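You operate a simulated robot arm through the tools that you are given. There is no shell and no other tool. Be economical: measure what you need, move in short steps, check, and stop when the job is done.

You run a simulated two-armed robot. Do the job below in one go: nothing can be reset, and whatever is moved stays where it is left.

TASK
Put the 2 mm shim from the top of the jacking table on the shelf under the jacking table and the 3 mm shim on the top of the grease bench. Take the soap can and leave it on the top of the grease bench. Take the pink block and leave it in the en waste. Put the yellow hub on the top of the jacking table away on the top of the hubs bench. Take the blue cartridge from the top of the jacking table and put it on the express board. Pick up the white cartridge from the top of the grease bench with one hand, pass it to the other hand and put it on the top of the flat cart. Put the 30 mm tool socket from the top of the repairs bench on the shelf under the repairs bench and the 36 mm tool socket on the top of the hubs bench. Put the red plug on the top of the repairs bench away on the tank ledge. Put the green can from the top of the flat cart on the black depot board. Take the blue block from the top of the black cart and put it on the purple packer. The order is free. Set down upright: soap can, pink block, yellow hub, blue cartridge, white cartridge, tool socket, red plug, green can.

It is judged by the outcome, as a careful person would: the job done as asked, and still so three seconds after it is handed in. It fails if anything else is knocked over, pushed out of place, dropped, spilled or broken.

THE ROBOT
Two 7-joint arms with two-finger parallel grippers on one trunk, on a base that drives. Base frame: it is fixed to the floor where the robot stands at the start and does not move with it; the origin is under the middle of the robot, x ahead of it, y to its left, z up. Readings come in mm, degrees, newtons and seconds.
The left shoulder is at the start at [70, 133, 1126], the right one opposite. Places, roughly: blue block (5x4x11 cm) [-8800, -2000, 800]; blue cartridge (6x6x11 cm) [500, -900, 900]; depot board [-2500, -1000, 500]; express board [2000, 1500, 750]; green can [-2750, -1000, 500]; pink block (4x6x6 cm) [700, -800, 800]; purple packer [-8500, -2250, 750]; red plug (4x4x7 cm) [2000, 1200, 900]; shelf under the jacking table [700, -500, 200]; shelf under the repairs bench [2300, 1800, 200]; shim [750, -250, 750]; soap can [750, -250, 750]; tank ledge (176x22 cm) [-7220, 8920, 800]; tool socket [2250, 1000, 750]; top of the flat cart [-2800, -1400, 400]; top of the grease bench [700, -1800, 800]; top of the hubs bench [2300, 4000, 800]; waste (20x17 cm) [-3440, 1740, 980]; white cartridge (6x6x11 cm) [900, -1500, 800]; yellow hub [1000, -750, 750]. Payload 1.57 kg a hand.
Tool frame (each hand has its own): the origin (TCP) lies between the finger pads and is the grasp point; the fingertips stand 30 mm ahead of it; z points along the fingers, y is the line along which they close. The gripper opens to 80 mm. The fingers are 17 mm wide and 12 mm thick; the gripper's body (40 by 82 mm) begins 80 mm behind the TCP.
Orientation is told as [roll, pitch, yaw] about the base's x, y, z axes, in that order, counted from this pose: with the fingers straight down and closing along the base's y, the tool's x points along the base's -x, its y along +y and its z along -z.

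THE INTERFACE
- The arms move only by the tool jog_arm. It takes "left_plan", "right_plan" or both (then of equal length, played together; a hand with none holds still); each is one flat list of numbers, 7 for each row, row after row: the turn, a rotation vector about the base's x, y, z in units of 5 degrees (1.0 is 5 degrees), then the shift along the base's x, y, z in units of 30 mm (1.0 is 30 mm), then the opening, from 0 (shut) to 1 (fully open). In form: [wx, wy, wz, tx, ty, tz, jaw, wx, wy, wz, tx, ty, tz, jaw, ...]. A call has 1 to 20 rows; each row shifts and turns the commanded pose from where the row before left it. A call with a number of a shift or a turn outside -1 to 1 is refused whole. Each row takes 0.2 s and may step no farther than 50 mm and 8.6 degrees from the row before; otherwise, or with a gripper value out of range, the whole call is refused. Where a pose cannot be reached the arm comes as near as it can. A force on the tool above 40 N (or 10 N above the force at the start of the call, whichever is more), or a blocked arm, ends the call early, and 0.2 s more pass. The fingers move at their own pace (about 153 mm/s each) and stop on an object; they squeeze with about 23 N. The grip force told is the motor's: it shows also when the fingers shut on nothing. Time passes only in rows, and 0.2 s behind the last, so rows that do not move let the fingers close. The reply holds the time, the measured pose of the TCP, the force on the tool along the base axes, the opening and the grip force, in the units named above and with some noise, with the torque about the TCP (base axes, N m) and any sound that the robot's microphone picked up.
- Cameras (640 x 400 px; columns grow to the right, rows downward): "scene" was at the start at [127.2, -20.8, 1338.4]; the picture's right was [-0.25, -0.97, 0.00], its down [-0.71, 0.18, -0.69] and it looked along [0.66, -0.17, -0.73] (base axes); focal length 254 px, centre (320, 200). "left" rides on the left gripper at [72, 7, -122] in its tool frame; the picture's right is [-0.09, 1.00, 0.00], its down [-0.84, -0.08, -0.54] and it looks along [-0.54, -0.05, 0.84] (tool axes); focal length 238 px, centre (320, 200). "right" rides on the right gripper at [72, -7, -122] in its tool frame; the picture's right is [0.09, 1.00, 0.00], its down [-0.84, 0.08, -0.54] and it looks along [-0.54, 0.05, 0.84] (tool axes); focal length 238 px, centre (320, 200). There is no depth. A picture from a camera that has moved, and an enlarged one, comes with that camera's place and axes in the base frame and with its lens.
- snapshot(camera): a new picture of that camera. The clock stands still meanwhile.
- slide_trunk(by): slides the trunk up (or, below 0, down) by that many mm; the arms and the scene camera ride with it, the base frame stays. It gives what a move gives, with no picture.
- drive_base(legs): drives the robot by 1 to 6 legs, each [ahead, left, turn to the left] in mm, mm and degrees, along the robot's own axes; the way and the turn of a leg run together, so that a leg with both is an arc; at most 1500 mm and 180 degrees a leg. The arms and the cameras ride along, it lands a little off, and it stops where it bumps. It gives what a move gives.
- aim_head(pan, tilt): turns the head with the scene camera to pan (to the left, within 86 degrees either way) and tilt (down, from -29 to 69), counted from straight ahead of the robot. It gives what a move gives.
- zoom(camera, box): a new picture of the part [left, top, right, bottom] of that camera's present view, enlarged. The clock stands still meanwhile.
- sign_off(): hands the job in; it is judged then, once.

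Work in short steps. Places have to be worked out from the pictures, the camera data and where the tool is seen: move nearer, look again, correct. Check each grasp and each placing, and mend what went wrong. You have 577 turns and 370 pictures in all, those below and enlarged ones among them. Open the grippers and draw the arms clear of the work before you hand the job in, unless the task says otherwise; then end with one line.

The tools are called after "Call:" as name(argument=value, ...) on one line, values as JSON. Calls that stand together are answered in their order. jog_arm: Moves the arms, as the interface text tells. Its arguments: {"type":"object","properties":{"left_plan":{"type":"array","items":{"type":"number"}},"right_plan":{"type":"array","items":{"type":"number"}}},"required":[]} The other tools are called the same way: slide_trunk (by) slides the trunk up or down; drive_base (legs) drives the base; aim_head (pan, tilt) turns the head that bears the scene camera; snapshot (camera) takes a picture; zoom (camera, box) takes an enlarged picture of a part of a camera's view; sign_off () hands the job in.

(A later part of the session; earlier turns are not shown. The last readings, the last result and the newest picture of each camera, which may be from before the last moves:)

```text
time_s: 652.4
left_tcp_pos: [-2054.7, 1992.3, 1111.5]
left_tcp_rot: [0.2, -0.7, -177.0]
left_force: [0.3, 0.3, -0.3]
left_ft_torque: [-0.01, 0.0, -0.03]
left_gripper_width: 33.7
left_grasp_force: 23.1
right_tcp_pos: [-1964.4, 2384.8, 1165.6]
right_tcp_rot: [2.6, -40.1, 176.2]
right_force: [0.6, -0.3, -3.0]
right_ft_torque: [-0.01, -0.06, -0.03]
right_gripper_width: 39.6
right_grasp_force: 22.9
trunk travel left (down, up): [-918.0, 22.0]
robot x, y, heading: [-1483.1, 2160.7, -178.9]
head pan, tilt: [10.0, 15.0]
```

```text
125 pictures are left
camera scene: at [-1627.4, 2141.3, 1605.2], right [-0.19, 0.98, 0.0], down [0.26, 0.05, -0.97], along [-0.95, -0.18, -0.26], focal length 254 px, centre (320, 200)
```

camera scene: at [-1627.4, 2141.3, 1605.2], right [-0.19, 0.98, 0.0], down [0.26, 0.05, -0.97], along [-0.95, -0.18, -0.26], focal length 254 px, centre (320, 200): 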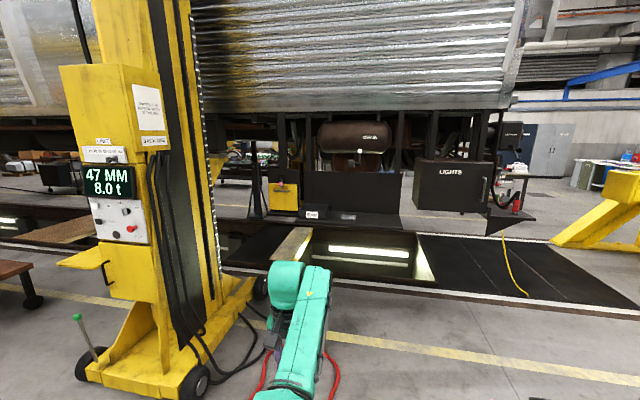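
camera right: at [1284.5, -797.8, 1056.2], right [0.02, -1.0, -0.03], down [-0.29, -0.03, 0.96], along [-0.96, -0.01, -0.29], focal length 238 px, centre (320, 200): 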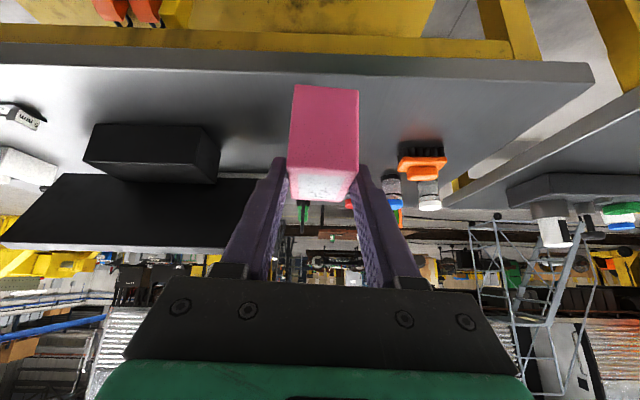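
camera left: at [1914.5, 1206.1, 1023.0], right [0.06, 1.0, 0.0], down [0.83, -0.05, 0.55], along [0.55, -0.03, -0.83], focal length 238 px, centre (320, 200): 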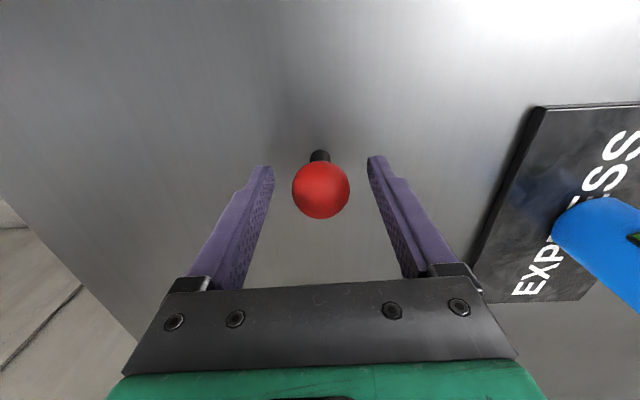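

The plug's width reading is creeping down; I check how it sits in the fingers, and look for the waste place.

Call:
zoom(camera="left", box=[220, 100, 420, 280])

Call:
zoom(camera="scene", box=[220, 130, 560, 300])

```text
2.22 times, centred on (320, 190) of left
camera zoom: at [-1983.0, 1988.9, 1233.1], right [-0.04, -1.0, 0.0], down [-0.83, 0.04, 0.55], along [-0.55, 0.02, -0.83], focal length 530 px, centre (320, 222)
```

zoom: 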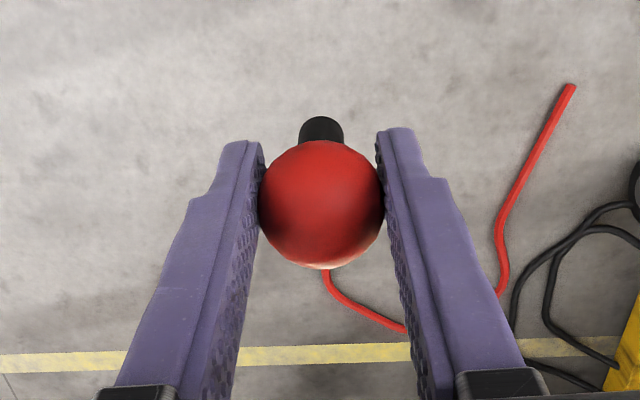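

```text
1.88 times, centred on (390, 215) of scene
camera zoom: at [-1627.4, 2141.3, 1605.2], right [-0.19, 0.98, 0.0], down [0.26, 0.05, -0.97], along [-0.95, -0.18, -0.26], focal length 479 px, centre (188, 172)
```

zoom: 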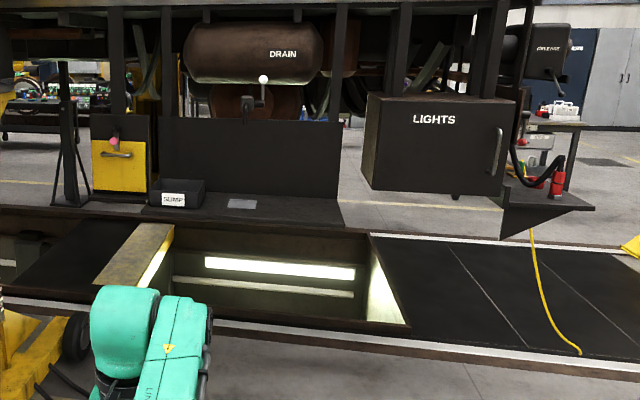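

Call:
zoom(camera="scene", box=[255, 160, 365, 260])

```text
4.00 times, centred on (310, 210) of scene
camera zoom: at [-1627.4, 2141.3, 1605.2], right [-0.19, 0.98, 0.0], down [0.26, 0.05, -0.97], along [-0.95, -0.18, -0.26], focal length 1018 px, centre (360, 160)
```

zoom: 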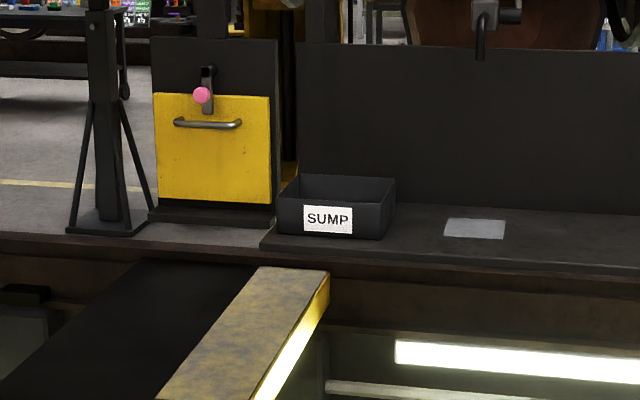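

The tray labelled SUMP lies exactly at the given waste place and size (20 cm). I look at the floor and tray ahead before driving in.

Call:
aim_head(pan=8, tilt=38)

Call:
snapshot(camera="scene")

```text
time_s: 653.2
left_tcp_pos: [-2054.5, 1992.1, 1112.7]
left_tcp_rot: [0.2, -0.5, -177.0]
left_force: [-0.6, 1.0, -0.2]
left_ft_torque: [-0.01, 0.0, 0.0]
left_gripper_width: 33.9
left_grasp_force: 23.1
right_tcp_pos: [-1963.6, 2383.7, 1165.9]
right_tcp_rot: [2.5, -40.1, 176.1]
right_force: [-0.1, 0.3, -4.3]
right_ft_torque: [0.06, -0.1, 0.0]
right_gripper_width: 39.9
right_grasp_force: 23.2
trunk travel left (down, up): [-918.0, 22.0]
robot x, y, heading: [-1480.3, 2159.9, -179.2]
head pan, tilt: [8.0, 38.0]
```

```text
121 pictures are left
camera scene: at [-1620.6, 2145.5, 1568.8], right [-0.16, 0.99, 0.0], down [0.61, 0.1, -0.79], along [-0.78, -0.12, -0.62], focal length 254 px, centre (320, 200)
```

scene: 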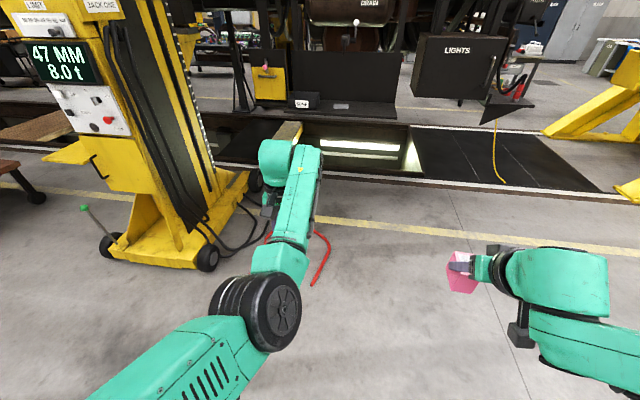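

The floor in front has red hoses. I move nearer to see how they lie.

Call:
drive_base(legs=[[550, -150, 0]])

Call:
aim_head(pan=25, tilt=45)

Call:
snapshot(camera="scene")

Call:
aim_head(pan=15, tilt=22)

Call:
snapshot(camera="scene")

```text
time_s: 656.5
left_tcp_pos: [-2600.6, 2128.5, 1113.5]
left_tcp_rot: [0.1, -0.6, -176.9]
left_force: [-0.3, 0.6, -1.2]
left_ft_torque: [0.01, -0.01, -0.02]
left_gripper_width: 33.7
left_grasp_force: 23.1
right_tcp_pos: [-2509.1, 2521.9, 1165.7]
right_tcp_rot: [2.7, -40.2, 176.2]
right_force: [0.9, 0.2, -4.1]
right_ft_torque: [0.02, -0.02, -0.04]
right_gripper_width: 39.9
right_grasp_force: 22.8
trunk travel left (down, up): [-918.0, 22.0]
robot x, y, heading: [-2033.1, 2299.4, -178.9]
head pan, tilt: [8.0, 38.0]
```

```text
time_s: 657.2
left_tcp_pos: [-2601.2, 2129.4, 1111.8]
left_tcp_rot: [0.2, -0.6, -176.9]
left_force: [0.5, 0.8, -0.5]
left_ft_torque: [0.0, -0.01, 0.02]
left_gripper_width: 33.8
left_grasp_force: 23.1
right_tcp_pos: [-2510.0, 2522.4, 1165.0]
right_tcp_rot: [2.5, -40.1, 176.2]
right_force: [-0.1, -0.2, -3.6]
right_ft_torque: [0.01, -0.07, -0.01]
right_gripper_width: 39.8
right_grasp_force: 23.0
trunk travel left (down, up): [-918.0, 22.0]
robot x, y, heading: [-2029.5, 2301.8, -178.9]
head pan, tilt: [25.0, 45.0]
```

```text
120 pictures are left
camera scene: at [-2155.7, 2261.8, 1558.5], right [-0.44, 0.9, 0.0], down [0.64, 0.31, -0.71], along [-0.63, -0.31, -0.71], focal length 254 px, centre (320, 200)
```

scene: 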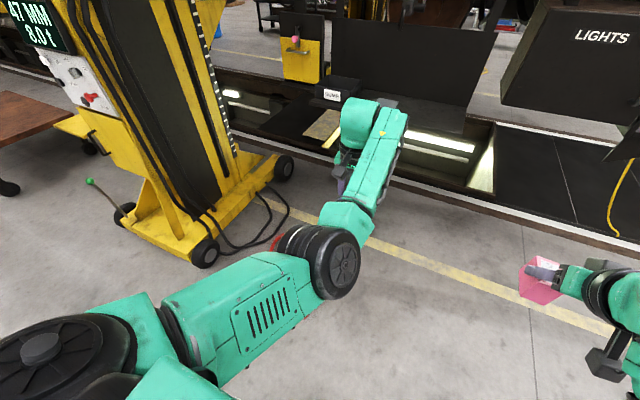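

```text
time_s: 658.1
left_tcp_pos: [-2601.8, 2129.1, 1112.6]
left_tcp_rot: [0.2, -0.5, -177.0]
left_force: [-0.5, 1.0, -1.7]
left_ft_torque: [-0.02, 0.0, -0.02]
left_gripper_width: 33.7
left_grasp_force: 23.0
right_tcp_pos: [-2511.7, 2522.9, 1166.0]
right_tcp_rot: [2.6, -40.1, 176.4]
right_force: [-0.5, 0.2, -3.4]
right_ft_torque: [0.03, -0.09, -0.01]
right_gripper_width: 39.9
right_grasp_force: 22.8
trunk travel left (down, up): [-918.0, 22.0]
robot x, y, heading: [-2033.0, 2299.0, -178.8]
head pan, tilt: [15.0, 22.0]
```

```text
119 pictures are left
camera scene: at [-2171.4, 2271.7, 1593.8], right [-0.28, 0.96, 0.0], down [0.36, 0.1, -0.93], along [-0.89, -0.26, -0.38], focal length 254 px, centre (320, 200)
```

scene: 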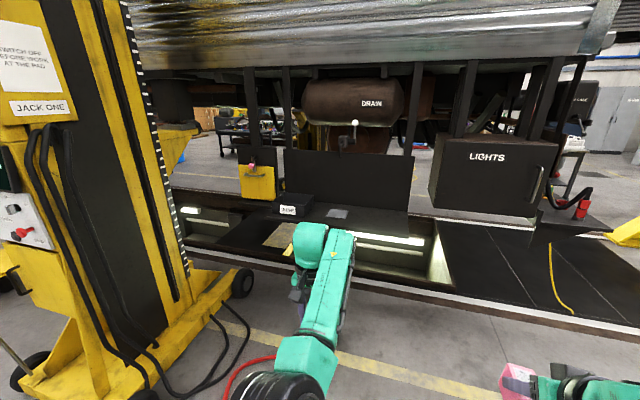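

Call:
snapshot(camera="left")

Call:
snapshot(camera="right")

```text
118 pictures are left
camera left: at [-2529.4, 2126.7, 1233.3], right [-0.04, -1.0, 0.0], down [-0.83, 0.03, 0.55], along [-0.55, 0.02, -0.83], focal length 238 px, centre (320, 200)
```

left: 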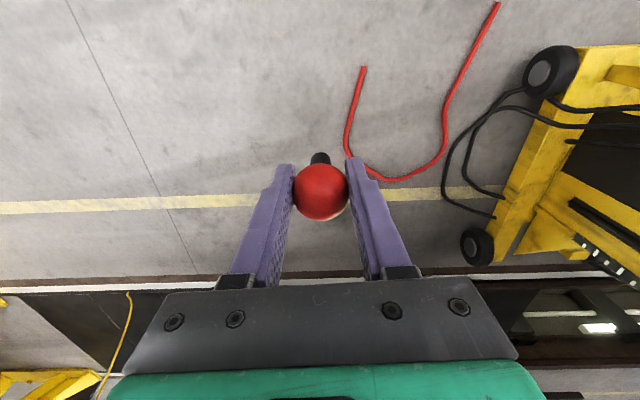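

```text
117 pictures are left
camera right: at [-2376.3, 2525.5, 1211.0], right [0.03, -1.0, -0.03], down [-0.29, -0.03, 0.96], along [-0.96, -0.03, -0.29], focal length 238 px, centre (320, 200)
```

right: 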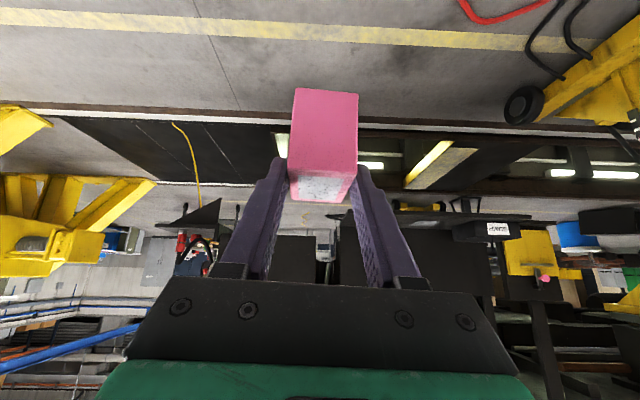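

The hose forms a U open toward +x; I can enter it along its middle line y≈1720. I go there in steps, checking.

Call:
drive_base(legs=[[0, 575, -1], [550, 0, 0]])

Call:
snapshot(camera="left")

Call:
snapshot(camera="right")

```text
time_s: 664.1
left_tcp_pos: [-3139.9, 1557.1, 1112.2]
left_tcp_rot: [0.2, -0.8, -177.8]
left_force: [-0.1, -0.6, -0.4]
left_ft_torque: [0.01, -0.02, -0.01]
left_gripper_width: 33.4
left_grasp_force: 22.5
right_tcp_pos: [-3043.0, 1949.4, 1166.4]
right_tcp_rot: [2.7, -40.2, 175.5]
right_force: [-1.0, 0.5, -4.5]
right_ft_torque: [0.02, -0.06, 0.01]
right_gripper_width: 39.8
right_grasp_force: 23.3
trunk travel left (down, up): [-918.0, 22.0]
robot x, y, heading: [-2567.3, 1714.1, -179.6]
head pan, tilt: [15.0, 22.0]
```

```text
116 pictures are left
camera left: at [-3067.8, 1553.2, 1234.1], right [-0.05, -1.0, 0.0], down [-0.83, 0.05, 0.55], along [-0.55, 0.03, -0.83], focal length 238 px, centre (320, 200)
```

left: 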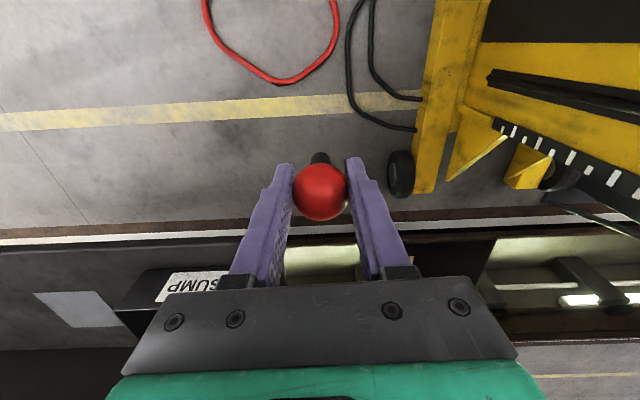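

```text
115 pictures are left
camera right: at [-2909.1, 1949.7, 1211.6], right [0.02, -1.0, -0.03], down [-0.29, -0.03, 0.96], along [-0.96, -0.01, -0.29], focal length 238 px, centre (320, 200)
```

right: 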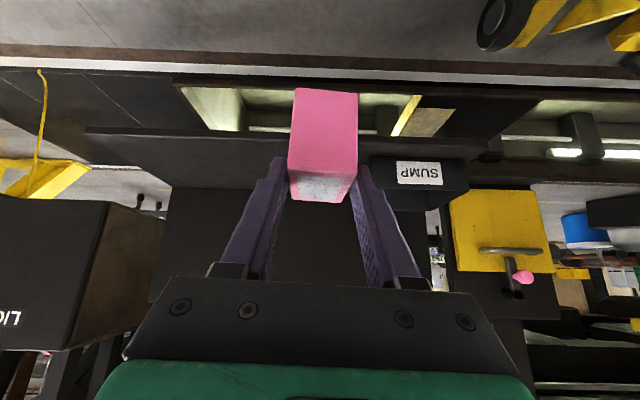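

Tray front is at x≈-3349, centre y≈1749, top z≈1055. I bring the right hand toward the centre first.

Call:
jog_arm(right_plan=[0, 0, 0, 0, -0.9, 0, 0, 0, 0, 0, 0, -0.9, 0, 0, 0, 0, 0, 0, -0.9, 0, 0, 0, 0, 0, 0, -0.9, 0, 0, 0, 0, 0, 0, -0.9, 0, 0, 0, 0, 0, 0, -0.9, 0, 0, 0, 0, 0, 0, -0.9, 0, 0])

Call:
drive_base(legs=[[200, 0, 0]])

Call:
snapshot(camera="right")

```text
time_s: 665.8
left_tcp_pos: [-3142.5, 1555.5, 1112.0]
left_tcp_rot: [0.1, -0.5, -177.8]
left_force: [-0.7, 0.0, -0.7]
left_ft_torque: [0.02, -0.01, 0.01]
left_gripper_width: 33.3
left_grasp_force: 22.8
right_tcp_pos: [-3046.6, 1758.9, 1164.8]
right_tcp_rot: [2.6, -39.9, 175.5]
right_force: [-0.7, 0.3, -3.7]
right_ft_torque: [-0.02, -0.05, 0.0]
right_gripper_width: 39.7
right_grasp_force: 22.7
trunk travel left (down, up): [-918.0, 22.0]
robot x, y, heading: [-2568.8, 1718.6, -179.5]
head pan, tilt: [15.0, 22.0]
```

```text
time_s: 667.4
left_tcp_pos: [-3337.5, 1555.7, 1116.2]
left_tcp_rot: [0.3, -0.8, -177.8]
left_force: [0.5, -0.2, -0.1]
left_ft_torque: [-0.01, 0.02, 0.0]
left_gripper_width: 33.3
left_grasp_force: 22.7
right_tcp_pos: [-3242.9, 1757.9, 1167.4]
right_tcp_rot: [2.7, -40.4, 175.5]
right_force: [0.9, 0.3, -3.4]
right_ft_torque: [0.0, -0.05, 0.03]
right_gripper_width: 39.6
right_grasp_force: 22.7
trunk travel left (down, up): [-918.0, 22.0]
robot x, y, heading: [-2767.6, 1716.5, -179.7]
head pan, tilt: [15.0, 22.0]
```

```text
114 pictures are left
camera right: at [-3107.4, 1759.4, 1212.6], right [0.02, -1.0, -0.02], down [-0.29, -0.03, 0.96], along [-0.96, -0.01, -0.29], focal length 238 px, centre (320, 200)
```

right: 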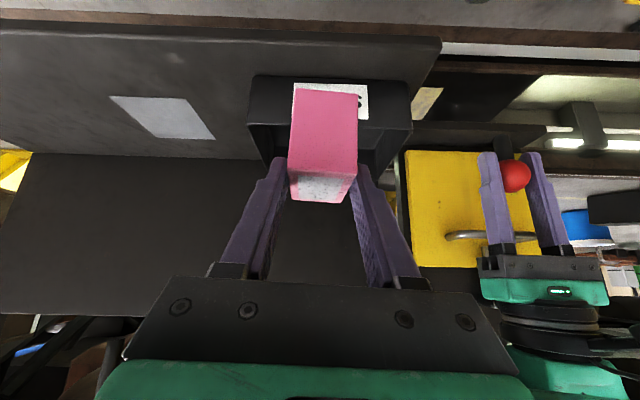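

Tray right ahead. I move forward another 90 mm and then extend the right arm over the tray.

Call:
drive_base(legs=[[90, 0, 0]])

Call:
jog_arm(right_plan=[0, 0, 0, -0.6, -0.2, 0, 0, 0, 0, 0, -0.6, -0.15, 0, 0, 0, 0, 0, -0.6, 0, -0.2, 0])

Call:
snapshot(camera="right")

Call:
aim_head(pan=0, tilt=40)

Call:
snapshot(camera="scene")

```text
time_s: 668.5
left_tcp_pos: [-3424.5, 1554.2, 1115.5]
left_tcp_rot: [0.3, -1.1, -177.7]
left_force: [1.2, -0.4, -1.6]
left_ft_torque: [0.01, 0.05, -0.02]
left_gripper_width: 32.9
left_grasp_force: 22.8
right_tcp_pos: [-3330.7, 1756.9, 1168.9]
right_tcp_rot: [2.7, -40.5, 175.6]
right_force: [1.0, 0.5, -3.1]
right_ft_torque: [-0.01, -0.07, 0.0]
right_gripper_width: 39.8
right_grasp_force: 22.2
trunk travel left (down, up): [-918.0, 22.0]
robot x, y, heading: [-2858.4, 1717.0, -180.0]
head pan, tilt: [15.0, 22.0]
```

```text
time_s: 669.3
left_tcp_pos: [-3432.6, 1554.0, 1111.3]
left_tcp_rot: [0.1, -0.7, -177.6]
left_force: [-0.1, 0.3, -1.1]
left_ft_torque: [-0.02, 0.0, 0.0]
left_gripper_width: 33.1
left_grasp_force: 23.5
right_tcp_pos: [-3384.0, 1771.5, 1167.8]
right_tcp_rot: [2.5, -40.0, 175.6]
right_force: [-0.2, 0.0, -3.0]
right_ft_torque: [-0.01, -0.05, 0.02]
right_gripper_width: 39.7
right_grasp_force: 23.2
right hand out of reach, approached as far as the arm can: row 1, 2, 3
trunk travel left (down, up): [-918.0, 22.0]
robot x, y, heading: [-2857.1, 1722.8, -179.9]
head pan, tilt: [15.0, 22.0]
```

```text
113 pictures are left
camera right: at [-3249.1, 1772.8, 1213.2], right [0.02, -1.0, -0.02], down [-0.29, -0.03, 0.96], along [-0.96, -0.01, -0.29], focal length 238 px, centre (320, 200)
```

right: 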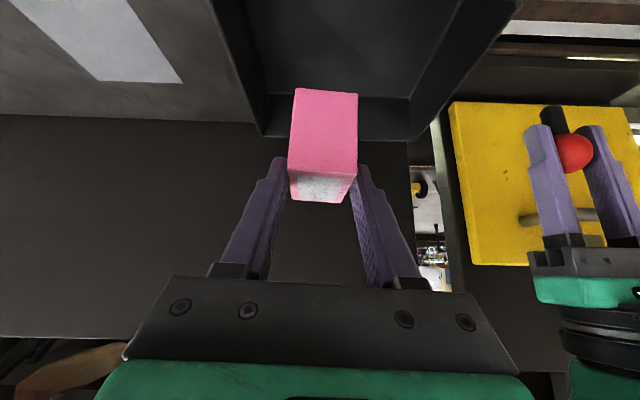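

```text
time_s: 670.1
left_tcp_pos: [-3430.8, 1553.1, 1112.1]
left_tcp_rot: [0.2, -0.7, -177.7]
left_force: [0.2, -0.2, 0.1]
left_ft_torque: [-0.02, -0.03, -0.02]
left_gripper_width: 32.8
left_grasp_force: 23.1
right_tcp_pos: [-3383.9, 1770.9, 1168.3]
right_tcp_rot: [2.7, -40.2, 175.5]
right_force: [0.2, 0.4, -4.3]
right_ft_torque: [0.02, -0.07, 0.03]
right_gripper_width: 39.5
right_grasp_force: 23.0
trunk travel left (down, up): [-918.0, 22.0]
robot x, y, heading: [-2859.5, 1715.0, -179.7]
head pan, tilt: [0.0, 40.0]
```

```text
112 pictures are left
camera scene: at [-2995.7, 1715.2, 1565.7], right [-0.01, 1.0, 0.0], down [0.64, 0.0, -0.77], along [-0.77, 0.0, -0.64], focal length 254 px, centre (320, 200)
```

scene: 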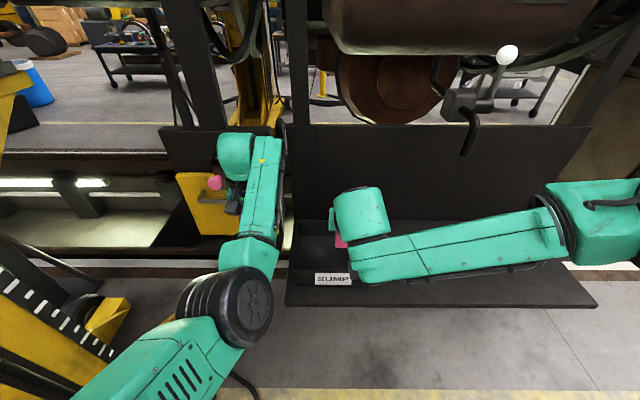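

Nothing blocked. The block hangs inside the tray's outline; I lower by 85 and look.

Call:
slide_trunk(by=-85)

Call:
snapshot(camera="right")

Call:
zoom(camera="scene", box=[180, 110, 500, 320])

```text
time_s: 671.3
left_tcp_pos: [-3431.1, 1553.4, 1026.8]
left_tcp_rot: [0.2, -0.7, -177.7]
left_force: [0.0, -1.0, -1.3]
left_ft_torque: [0.01, -0.05, 0.02]
left_gripper_width: 33.0
left_grasp_force: 23.1
right_tcp_pos: [-3381.7, 1770.1, 1082.7]
right_tcp_rot: [2.5, -40.2, 175.6]
right_force: [0.1, 0.1, -3.9]
right_ft_torque: [0.03, -0.06, 0.02]
right_gripper_width: 39.8
right_grasp_force: 22.0
trunk travel left (down, up): [-833.0, 107.0]
robot x, y, heading: [-2857.5, 1714.1, -179.8]
head pan, tilt: [0.0, 40.0]
```

```text
111 pictures are left
camera right: at [-3247.7, 1772.3, 1128.8], right [0.02, -1.0, -0.02], down [-0.29, -0.03, 0.96], along [-0.96, -0.01, -0.29], focal length 238 px, centre (320, 200)
```

right: 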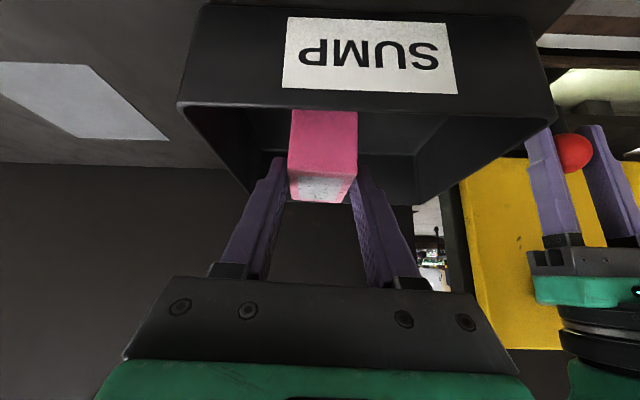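

```text
1.90 times, centred on (340, 215) of scene
camera zoom: at [-2994.9, 1715.2, 1480.7], right [-0.01, 1.0, 0.0], down [0.64, 0.0, -0.77], along [-0.77, 0.0, -0.64], focal length 484 px, centre (282, 171)
```

zoom: 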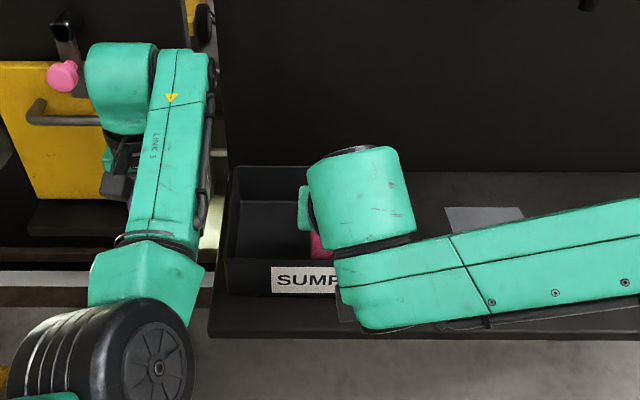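

The block is inside the tray behind its front wall; floor ≈983. I lower further gently.

Call:
slide_trunk(by=-28)

Call:
slide_trunk(by=-5)

```text
time_s: 672.0
left_tcp_pos: [-3430.9, 1553.1, 1001.0]
left_tcp_rot: [0.2, -0.6, -177.7]
left_force: [-0.1, 0.2, -1.1]
left_ft_torque: [0.0, -0.02, 0.02]
left_gripper_width: 32.9
left_grasp_force: 22.6
right_tcp_pos: [-3382.4, 1769.8, 1055.4]
right_tcp_rot: [2.6, -40.1, 175.5]
right_force: [0.5, 0.6, -3.6]
right_ft_torque: [-0.01, 0.0, 0.01]
right_gripper_width: 39.6
right_grasp_force: 23.4
trunk travel left (down, up): [-805.0, 135.0]
robot x, y, heading: [-2855.4, 1714.2, -179.6]
head pan, tilt: [0.0, 40.0]
```

```text
time_s: 672.5
left_tcp_pos: [-3432.0, 1553.4, 994.3]
left_tcp_rot: [0.1, -0.7, -177.7]
left_force: [-0.5, 0.3, -0.8]
left_ft_torque: [-0.01, 0.02, -0.01]
left_gripper_width: 33.1
left_grasp_force: 23.7
right_tcp_pos: [-3382.0, 1770.3, 1050.8]
right_tcp_rot: [2.6, -40.1, 175.5]
right_force: [1.0, -0.3, -4.4]
right_ft_torque: [-0.02, -0.06, 0.06]
right_gripper_width: 39.6
right_grasp_force: 23.2
trunk travel left (down, up): [-800.0, 140.0]
robot x, y, heading: [-2858.6, 1716.1, -179.9]
head pan, tilt: [0.0, 40.0]
```

Call:
slide_trunk(by=-5)

Call:
slide_trunk(by=-4)

```text
time_s: 673.1
left_tcp_pos: [-3429.9, 1554.9, 990.9]
left_tcp_rot: [0.3, -0.7, -177.6]
left_force: [-0.2, -0.7, -0.9]
left_ft_torque: [-0.01, 0.02, -0.02]
left_gripper_width: 33.1
left_grasp_force: 23.2
right_tcp_pos: [-3381.3, 1770.8, 1049.1]
right_tcp_rot: [2.8, -40.6, 175.4]
right_force: [-1.5, 0.8, 10.7]
right_ft_torque: [0.29, -0.16, 0.02]
right_gripper_width: 39.7
right_grasp_force: 23.1
trunk travel left (down, up): [-795.0, 145.0]
robot x, y, heading: [-2861.6, 1716.0, -179.8]
head pan, tilt: [0.0, 40.0]
```

```text
time_s: 673.6
left_tcp_pos: [-3428.6, 1553.9, 986.8]
left_tcp_rot: [0.1, -0.8, -177.7]
left_force: [0.3, 0.2, -1.3]
left_ft_torque: [0.0, 0.01, -0.01]
left_gripper_width: 32.8
left_grasp_force: 23.0
right_tcp_pos: [-3381.0, 1770.3, 1044.2]
right_tcp_rot: [2.8, -40.5, 175.5]
right_force: [-3.4, 0.0, 19.0]
right_ft_torque: [0.38, 0.42, -0.14]
right_gripper_width: 39.5
right_grasp_force: 23.4
trunk travel left (down, up): [-791.0, 149.0]
robot x, y, heading: [-2854.4, 1713.6, -179.8]
head pan, tilt: [0.0, 40.0]
```

Contact with the tray floor. Release and raise.

Call:
jog_arm(right_plan=[0, 0, 0, 0, 0, 0.06, 0.6, 0, 0, 0, 0, 0, 0, 0.75, 0, 0, 0, 0, 0, 0, 0.75])

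Call:
slide_trunk(by=110)

Call:
snapshot(camera="right")

```text
time_s: 674.4
left_tcp_pos: [-3430.0, 1554.5, 985.8]
left_tcp_rot: [0.2, -0.7, -177.6]
left_force: [-0.1, 0.7, 0.0]
left_ft_torque: [0.0, 0.01, 0.0]
left_gripper_width: 33.1
left_grasp_force: 22.4
right_tcp_pos: [-3382.1, 1770.8, 1042.2]
right_tcp_rot: [2.6, -40.2, 175.5]
right_force: [1.2, 0.8, 0.6]
right_ft_torque: [-0.01, -0.01, 0.0]
right_gripper_width: 60.0
right_grasp_force: 0.0
trunk travel left (down, up): [-791.0, 149.0]
robot x, y, heading: [-2859.2, 1713.0, -179.8]
head pan, tilt: [0.0, 40.0]
```

```text
time_s: 675.8
left_tcp_pos: [-3430.4, 1554.2, 1097.8]
left_tcp_rot: [0.2, -0.7, -177.7]
left_force: [0.4, -0.7, -0.5]
left_ft_torque: [-0.02, -0.01, -0.01]
left_gripper_width: 32.9
left_grasp_force: 23.1
right_tcp_pos: [-3382.3, 1770.7, 1153.5]
right_tcp_rot: [2.7, -40.1, 175.4]
right_force: [0.4, 0.1, 0.2]
right_ft_torque: [-0.01, 0.0, 0.02]
right_gripper_width: 59.8
right_grasp_force: 0.1
trunk travel left (down, up): [-901.0, 39.0]
robot x, y, heading: [-2858.0, 1716.3, -179.8]
head pan, tilt: [0.0, 40.0]
```

```text
109 pictures are left
camera right: at [-3247.5, 1772.4, 1198.7], right [0.02, -1.0, -0.02], down [-0.29, -0.03, 0.96], along [-0.96, -0.01, -0.29], focal length 238 px, centre (320, 200)
```

right: 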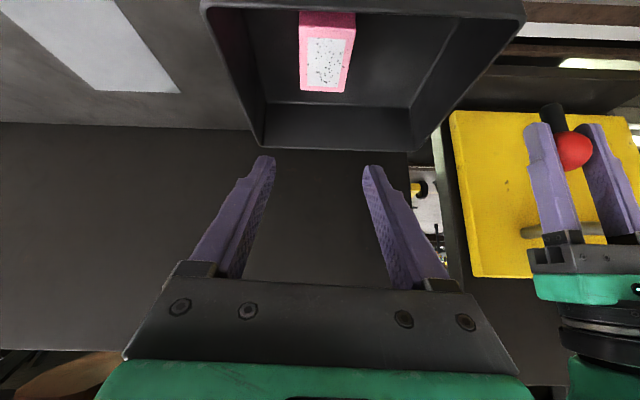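

Pink block stands in the tray. I back out and drive north with the red plug.

Call:
drive_base(legs=[[-600, 0, 0], [0, 0, -90], [1500, 0, 0], [1500, 0, 0], [1200, 0, 0]])

Call:
aim_head(pan=45, tilt=15)

Call:
snapshot(camera="scene")

Call:
zoom(camera="left", box=[220, 100, 420, 280])

```text
time_s: 702.9
left_tcp_pos: [-2553.7, 6508.7, 1096.4]
left_tcp_rot: [0.2, -0.7, 93.9]
left_force: [-0.8, 0.0, -1.7]
left_ft_torque: [0.01, -0.01, 0.0]
left_gripper_width: 32.8
left_grasp_force: 23.1
right_tcp_pos: [-2336.9, 6467.4, 1152.9]
right_tcp_rot: [2.7, -40.2, 87.2]
right_force: [0.3, -0.2, -0.5]
right_ft_torque: [0.0, 0.02, 0.0]
right_gripper_width: 60.0
right_grasp_force: 0.0
trunk travel left (down, up): [-901.0, 39.0]
robot x, y, heading: [-2374.6, 5939.4, 92.1]
head pan, tilt: [0.0, 40.0]
```

```text
time_s: 704.0
left_tcp_pos: [-2553.5, 6510.8, 1096.6]
left_tcp_rot: [0.2, -0.7, 93.9]
left_force: [-0.4, -0.1, -0.3]
left_ft_torque: [0.0, 0.0, -0.01]
left_gripper_width: 32.8
left_grasp_force: 23.0
right_tcp_pos: [-2335.9, 6467.5, 1152.8]
right_tcp_rot: [2.7, -40.1, 87.2]
right_force: [0.0, 0.7, 0.3]
right_ft_torque: [-0.01, 0.02, 0.0]
right_gripper_width: 60.1
right_grasp_force: 0.1
trunk travel left (down, up): [-901.0, 39.0]
robot x, y, heading: [-2373.5, 5944.8, 91.9]
head pan, tilt: [45.0, 15.0]
```

```text
108 pictures are left
camera scene: at [-2445.3, 6055.8, 1588.3], right [0.68, 0.73, 0.0], down [0.19, -0.18, -0.97], along [-0.71, 0.66, -0.26], focal length 254 px, centre (320, 200)
```

scene: 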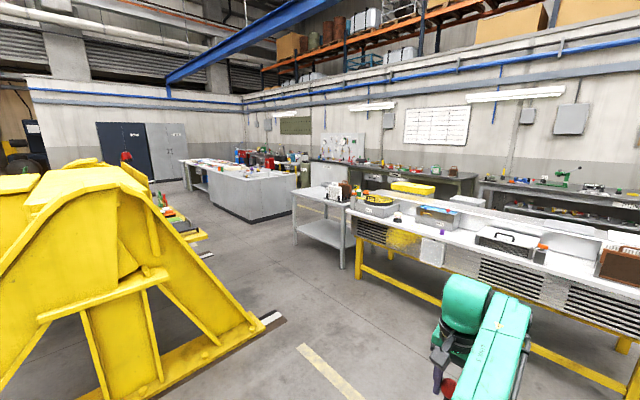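

```text
2.22 times, centred on (320, 190) of left
camera zoom: at [-2556.9, 6436.9, 1216.7], right [-1.0, 0.02, 0.0], down [0.02, 0.83, 0.55], along [0.01, 0.55, -0.83], focal length 530 px, centre (320, 222)
```

zoom: 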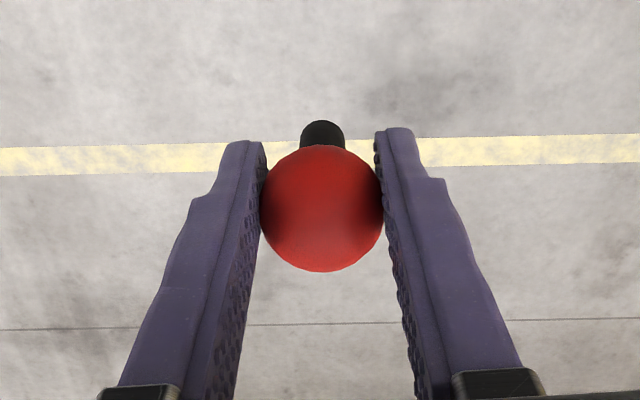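

The given ledge place projects onto the long grey tank beyond. I drive through the corridor (y≈7420) and look again.

Call:
drive_base(legs=[[0, 0, -2], [1470, 0, 0], [0, 0, 90], [1500, 0, 0], [1400, 0, 0]])

Call:
aim_head(pan=-30, tilt=20)

Call:
snapshot(camera="scene")

```text
time_s: 729.1
left_tcp_pos: [-5841.1, 7279.7, 1096.4]
left_tcp_rot: [0.1, -0.7, -178.7]
left_force: [0.0, -1.0, -0.6]
left_ft_torque: [-0.02, 0.03, -0.01]
left_gripper_width: 32.8
left_grasp_force: 23.1
right_tcp_pos: [-5787.8, 7497.3, 1153.5]
right_tcp_rot: [2.7, -40.1, 174.4]
right_force: [-0.3, 0.6, -0.5]
right_ft_torque: [-0.02, -0.03, -0.02]
right_gripper_width: 59.9
right_grasp_force: 0.1
trunk travel left (down, up): [-901.0, 39.0]
robot x, y, heading: [-5268.5, 7432.8, 179.5]
head pan, tilt: [45.0, 15.0]
```

```text
time_s: 730.5
left_tcp_pos: [-5841.6, 7281.0, 1095.3]
left_tcp_rot: [0.2, -0.7, -178.8]
left_force: [-0.1, 0.7, -1.2]
left_ft_torque: [0.0, -0.06, 0.0]
left_gripper_width: 32.9
left_grasp_force: 23.2
right_tcp_pos: [-5790.8, 7496.6, 1153.7]
right_tcp_rot: [2.7, -40.1, 174.4]
right_force: [0.5, -0.3, -0.9]
right_ft_torque: [0.0, 0.0, -0.01]
right_gripper_width: 59.9
right_grasp_force: 0.2
trunk travel left (down, up): [-901.0, 39.0]
robot x, y, heading: [-5265.5, 7432.9, 179.5]
head pan, tilt: [-30.0, 20.0]
```

```text
106 pictures are left
camera scene: at [-5397.3, 7480.3, 1580.2], right [0.51, 0.86, 0.0], down [0.29, -0.17, -0.94], along [-0.81, 0.48, -0.34], focal length 254 px, centre (320, 200)
```

scene: 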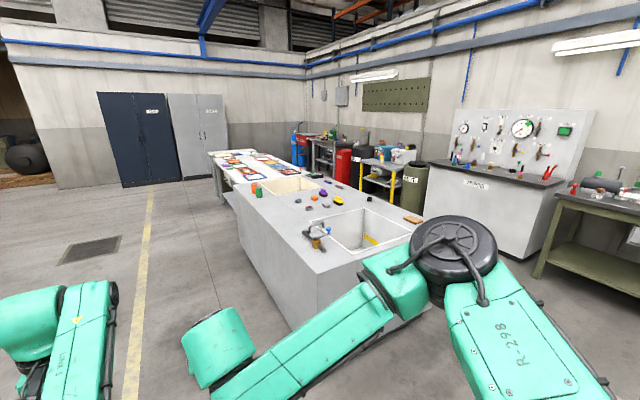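

Call:
zoom(camera="scene", box=[200, 140, 440, 290])

```text
2.67 times, centred on (320, 215) of scene
camera zoom: at [-5397.3, 7480.3, 1580.2], right [0.51, 0.86, 0.0], down [0.29, -0.17, -0.94], along [-0.81, 0.48, -0.34], focal length 678 px, centre (320, 160)
```

zoom: 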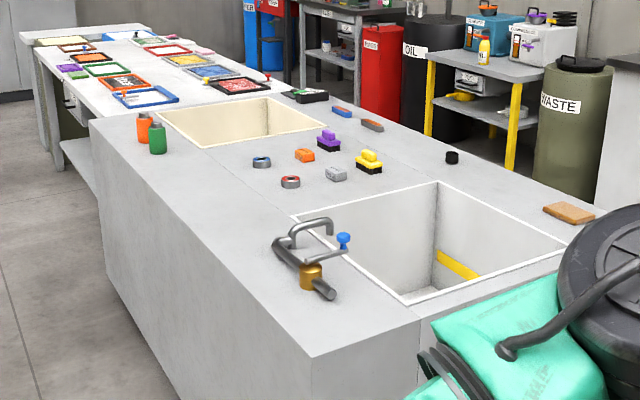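

The ledge is the rear strip of the tank (x −8100…−6340, y 8810–9030). I approach its east end, a free spot near (−6410, 8915), and look.

Call:
drive_base(legs=[[0, -1500, 0.5], [0, -120, 0]])

Call:
aim_head(pan=5, tilt=35)

Call:
snapshot(camera="scene")

```text
time_s: 734.1
left_tcp_pos: [-5873.1, 7843.9, 1096.8]
left_tcp_rot: [0.1, -0.7, 172.5]
left_force: [-0.4, 0.0, -1.5]
left_ft_torque: [0.0, 0.0, -0.03]
left_gripper_width: 32.6
left_grasp_force: 22.9
right_tcp_pos: [-5788.2, 8050.6, 1155.4]
right_tcp_rot: [2.5, -40.2, 165.8]
right_force: [-0.5, 0.1, -0.2]
right_ft_torque: [0.01, 0.02, -0.04]
right_gripper_width: 60.0
right_grasp_force: 0.0
trunk travel left (down, up): [-901.0, 39.0]
robot x, y, heading: [-5284.6, 7910.5, 170.6]
head pan, tilt: [-30.0, 20.0]
stopped in leg 1: the robot was blocked; the commanded pose is now the measured one
```

```text
time_s: 735.1
left_tcp_pos: [-5875.0, 7847.6, 1093.8]
left_tcp_rot: [0.2, -0.6, 172.4]
left_force: [0.7, 0.0, -0.5]
left_ft_torque: [-0.02, 0.02, -0.01]
left_gripper_width: 32.7
left_grasp_force: 22.8
right_tcp_pos: [-5789.5, 8052.7, 1152.5]
right_tcp_rot: [2.7, -40.1, 165.7]
right_force: [-0.3, 0.0, 0.1]
right_ft_torque: [0.03, 0.02, -0.02]
right_gripper_width: 60.2
right_grasp_force: 0.1
trunk travel left (down, up): [-901.0, 39.0]
robot x, y, heading: [-5282.2, 7910.3, 170.3]
head pan, tilt: [5.0, 35.0]
```

```text
104 pictures are left
camera scene: at [-5421.4, 7924.9, 1556.4], right [0.08, 1.0, 0.0], down [0.57, -0.05, -0.82], along [-0.82, 0.07, -0.57], focal length 254 px, centre (320, 200)
```

scene: 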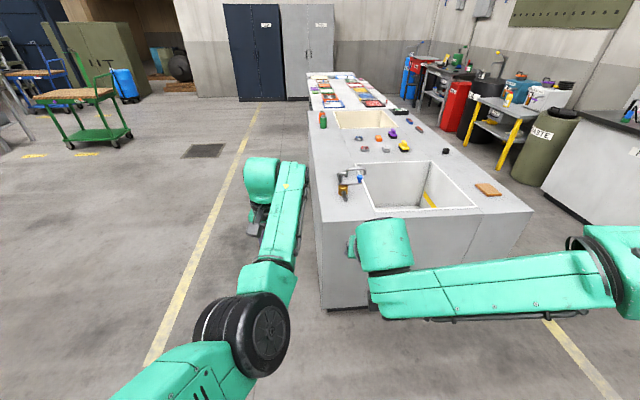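

Blocked by something on my right; I step back and look that way.

Call:
drive_base(legs=[[0, 80, 0]])

Call:
aim_head(pan=-86, tilt=40)

Call:
snapshot(camera="scene")

```text
time_s: 736.2
left_tcp_pos: [-5888.2, 7776.6, 1096.0]
left_tcp_rot: [0.6, -0.7, 172.3]
left_force: [-0.8, 1.0, -0.4]
left_ft_torque: [-0.08, -0.03, 0.0]
left_gripper_width: 32.7
left_grasp_force: 22.8
right_tcp_pos: [-5803.4, 7981.1, 1152.0]
right_tcp_rot: [3.2, -40.1, 165.2]
right_force: [-0.1, 0.2, 0.0]
right_ft_torque: [-0.01, 0.01, 0.02]
right_gripper_width: 59.9
right_grasp_force: 0.1
trunk travel left (down, up): [-901.0, 39.0]
robot x, y, heading: [-5293.4, 7829.1, 170.3]
head pan, tilt: [5.0, 35.0]
```

```text
time_s: 737.8
left_tcp_pos: [-5889.5, 7770.7, 1096.7]
left_tcp_rot: [0.2, -0.6, 172.3]
left_force: [0.2, -0.2, -0.1]
left_ft_torque: [-0.01, -0.01, 0.0]
left_gripper_width: 33.0
left_grasp_force: 23.0
right_tcp_pos: [-5804.4, 7975.3, 1153.7]
right_tcp_rot: [2.7, -40.0, 165.6]
right_force: [-0.2, -0.3, 0.5]
right_ft_torque: [-0.02, -0.04, 0.0]
right_gripper_width: 60.0
right_grasp_force: 0.1
trunk travel left (down, up): [-901.0, 39.0]
robot x, y, heading: [-5293.4, 7827.5, 170.2]
head pan, tilt: [-85.9, 40.0]
```

```text
103 pictures are left
camera scene: at [-5338.8, 7923.5, 1548.8], right [1.0, -0.1, 0.0], down [-0.06, -0.64, -0.77], along [0.07, 0.76, -0.64], focal length 254 px, centre (320, 200)
```

scene: 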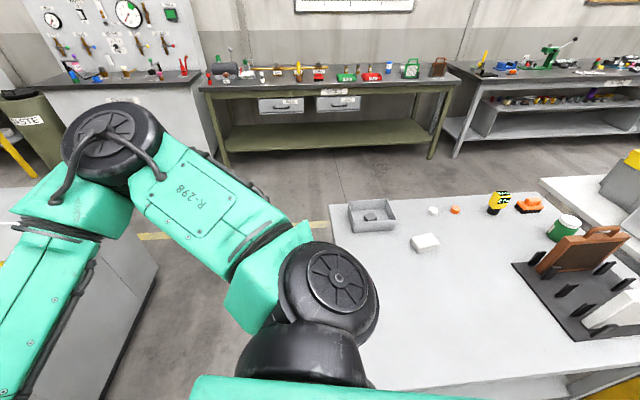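

A white table stands there (x ≥ −5222). I go further west first and then north.

Call:
drive_base(legs=[[0, 0, 9.8], [400, 0, 0], [0, -1230, 0]])

Call:
aim_head(pan=5, tilt=40)

Call:
snapshot(camera="scene")

Call:
snapshot(camera="left")

```text
time_s: 746.8
left_tcp_pos: [-6271.4, 8893.7, 1094.1]
left_tcp_rot: [0.2, -0.6, -177.9]
left_force: [-0.2, 0.4, -0.9]
left_ft_torque: [-0.01, 0.02, 0.01]
left_gripper_width: 32.5
left_grasp_force: 22.8
right_tcp_pos: [-6221.4, 9109.1, 1153.5]
right_tcp_rot: [2.7, -40.1, 175.4]
right_force: [0.7, 0.1, 0.2]
right_ft_torque: [0.01, 0.01, 0.0]
right_gripper_width: 59.9
right_grasp_force: 0.1
trunk travel left (down, up): [-901.0, 39.0]
robot x, y, heading: [-5701.5, 9054.3, -179.9]
head pan, tilt: [-85.9, 40.0]
```

```text
time_s: 748.4
left_tcp_pos: [-6271.1, 8893.2, 1095.7]
left_tcp_rot: [0.2, -0.6, -177.9]
left_force: [0.1, 0.4, -0.8]
left_ft_torque: [0.03, -0.06, 0.01]
left_gripper_width: 33.0
left_grasp_force: 22.7
right_tcp_pos: [-6222.6, 9110.0, 1153.2]
right_tcp_rot: [2.6, -40.0, 175.4]
right_force: [0.6, 0.0, 0.2]
right_ft_torque: [-0.01, 0.02, 0.01]
right_gripper_width: 60.2
right_grasp_force: 0.1
trunk travel left (down, up): [-901.0, 39.0]
robot x, y, heading: [-5700.2, 9056.2, -180.0]
head pan, tilt: [5.0, 40.0]
```

```text
102 pictures are left
camera scene: at [-5834.7, 9045.8, 1548.8], right [-0.09, 1.0, 0.0], down [0.64, 0.06, -0.77], along [-0.76, -0.07, -0.64], focal length 254 px, centre (320, 200)
```

scene: 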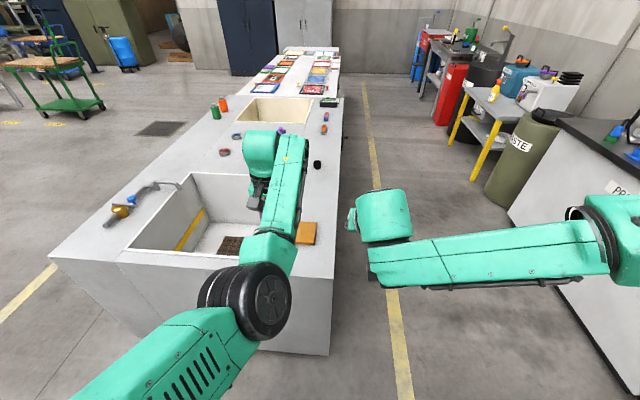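

```text
101 pictures are left
camera left: at [-6200.1, 8890.1, 1216.3], right [-0.06, -1.0, 0.0], down [-0.83, 0.05, 0.55], along [-0.55, 0.03, -0.83], focal length 238 px, centre (320, 200)
```

left: 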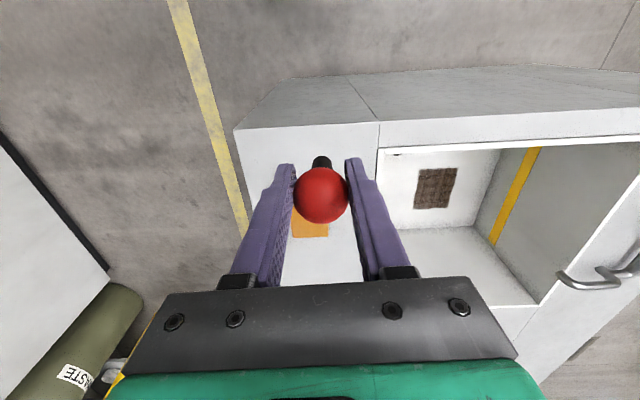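

Free ledge spot between the east edge (x −6321) and the brush (x −6507). I drive 140 ahead and lower.

Call:
drive_base(legs=[[135, 0, 0]])

Call:
slide_trunk(by=-200)

Call:
snapshot(camera="left")

```text
time_s: 749.8
left_tcp_pos: [-6405.7, 8892.2, 1097.3]
left_tcp_rot: [0.2, -0.8, -177.9]
left_force: [-0.4, 0.2, -0.6]
left_ft_torque: [0.01, 0.0, 0.0]
left_gripper_width: 33.1
left_grasp_force: 22.9
right_tcp_pos: [-6356.0, 9109.7, 1155.6]
right_tcp_rot: [2.8, -40.4, 175.3]
right_force: [-0.7, -0.5, 0.1]
right_ft_torque: [0.01, 0.01, -0.01]
right_gripper_width: 59.8
right_grasp_force: 0.0
trunk travel left (down, up): [-901.0, 39.0]
robot x, y, heading: [-5836.5, 9053.2, -179.9]
head pan, tilt: [5.0, 40.0]
```

```text
time_s: 751.9
left_tcp_pos: [-6407.1, 8893.9, 896.9]
left_tcp_rot: [0.2, -0.6, -177.9]
left_force: [-0.8, -0.4, -1.1]
left_ft_torque: [0.0, 0.01, 0.01]
left_gripper_width: 33.0
left_grasp_force: 23.0
right_tcp_pos: [-6358.5, 9109.7, 952.2]
right_tcp_rot: [2.7, -40.1, 175.4]
right_force: [-0.2, -0.2, 1.1]
right_ft_torque: [-0.01, -0.01, -0.01]
right_gripper_width: 59.9
right_grasp_force: 0.2
trunk travel left (down, up): [-701.0, 239.0]
robot x, y, heading: [-5831.6, 9055.8, -179.7]
head pan, tilt: [5.0, 40.0]
```

```text
100 pictures are left
camera left: at [-6335.5, 8890.2, 1016.4], right [-0.06, -1.0, 0.0], down [-0.83, 0.05, 0.55], along [-0.55, 0.03, -0.83], focal length 238 px, centre (320, 200)
```

left: 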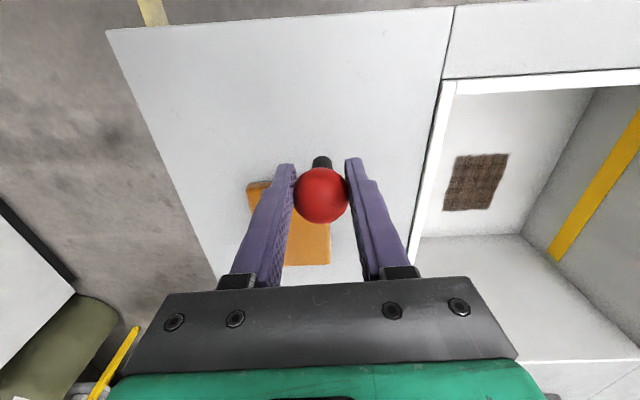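

The brush starts nearer (x≈−6448); I back up 28 mm and lower gently.

Call:
drive_base(legs=[[-28, 0, 0]])

Call:
slide_trunk(by=-32)

Call:
snapshot(camera="left")

```text
time_s: 752.8
left_tcp_pos: [-6383.0, 8893.4, 893.3]
left_tcp_rot: [0.2, -0.3, -177.8]
left_force: [-0.5, -0.5, -0.9]
left_ft_torque: [0.01, -0.02, -0.01]
left_gripper_width: 33.0
left_grasp_force: 23.4
right_tcp_pos: [-6332.4, 9110.0, 951.3]
right_tcp_rot: [2.5, -39.9, 175.4]
right_force: [0.4, -0.1, 0.2]
right_ft_torque: [0.0, -0.01, 0.02]
right_gripper_width: 60.0
right_grasp_force: 0.1
trunk travel left (down, up): [-701.0, 239.0]
robot x, y, heading: [-5807.2, 9053.5, -180.1]
head pan, tilt: [5.0, 40.0]
```

```text
time_s: 753.5
left_tcp_pos: [-6379.2, 8894.4, 863.3]
left_tcp_rot: [0.3, -0.8, -177.9]
left_force: [0.1, -0.1, -0.6]
left_ft_torque: [0.0, -0.02, 0.01]
left_gripper_width: 32.8
left_grasp_force: 22.9
right_tcp_pos: [-6329.9, 9111.3, 922.0]
right_tcp_rot: [2.7, -40.3, 175.3]
right_force: [0.1, 0.1, 0.5]
right_ft_torque: [0.02, 0.01, -0.01]
right_gripper_width: 59.9
right_grasp_force: 0.1
trunk travel left (down, up): [-669.0, 271.0]
robot x, y, heading: [-5806.8, 9050.0, -179.8]
head pan, tilt: [5.0, 40.0]
```

```text
99 pictures are left
camera left: at [-6307.0, 8890.3, 984.7], right [-0.06, -1.0, 0.0], down [-0.83, 0.05, 0.55], along [-0.55, 0.03, -0.83], focal length 238 px, centre (320, 200)
```

left: 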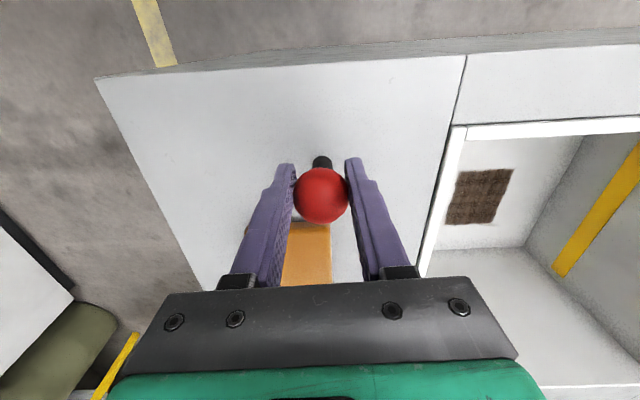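

Call:
slide_trunk(by=-6)

Call:
slide_trunk(by=-4)

```text
time_s: 754.1
left_tcp_pos: [-6380.9, 8892.9, 859.1]
left_tcp_rot: [0.2, -0.5, -177.9]
left_force: [-0.4, 0.2, -0.2]
left_ft_torque: [-0.03, -0.03, 0.0]
left_gripper_width: 32.7
left_grasp_force: 23.3
right_tcp_pos: [-6329.8, 9110.9, 914.2]
right_tcp_rot: [2.5, -40.2, 175.2]
right_force: [-0.9, -0.4, 0.2]
right_ft_torque: [0.01, -0.01, -0.02]
right_gripper_width: 60.0
right_grasp_force: 0.1
trunk travel left (down, up): [-663.0, 277.0]
robot x, y, heading: [-5808.0, 9056.3, -179.8]
head pan, tilt: [5.0, 40.0]
```

```text
time_s: 754.6
left_tcp_pos: [-6380.0, 8893.8, 853.9]
left_tcp_rot: [0.3, -0.6, -178.1]
left_force: [0.0, 0.3, -0.3]
left_ft_torque: [-0.01, 0.02, -0.01]
left_gripper_width: 33.0
left_grasp_force: 21.8
right_tcp_pos: [-6331.3, 9110.6, 911.0]
right_tcp_rot: [2.6, -40.1, 175.2]
right_force: [-0.6, 0.3, -0.2]
right_ft_torque: [-0.02, -0.06, 0.02]
right_gripper_width: 60.1
right_grasp_force: 0.1
trunk travel left (down, up): [-659.0, 281.0]
robot x, y, heading: [-5808.2, 9057.3, -179.7]
head pan, tilt: [5.0, 40.0]
```

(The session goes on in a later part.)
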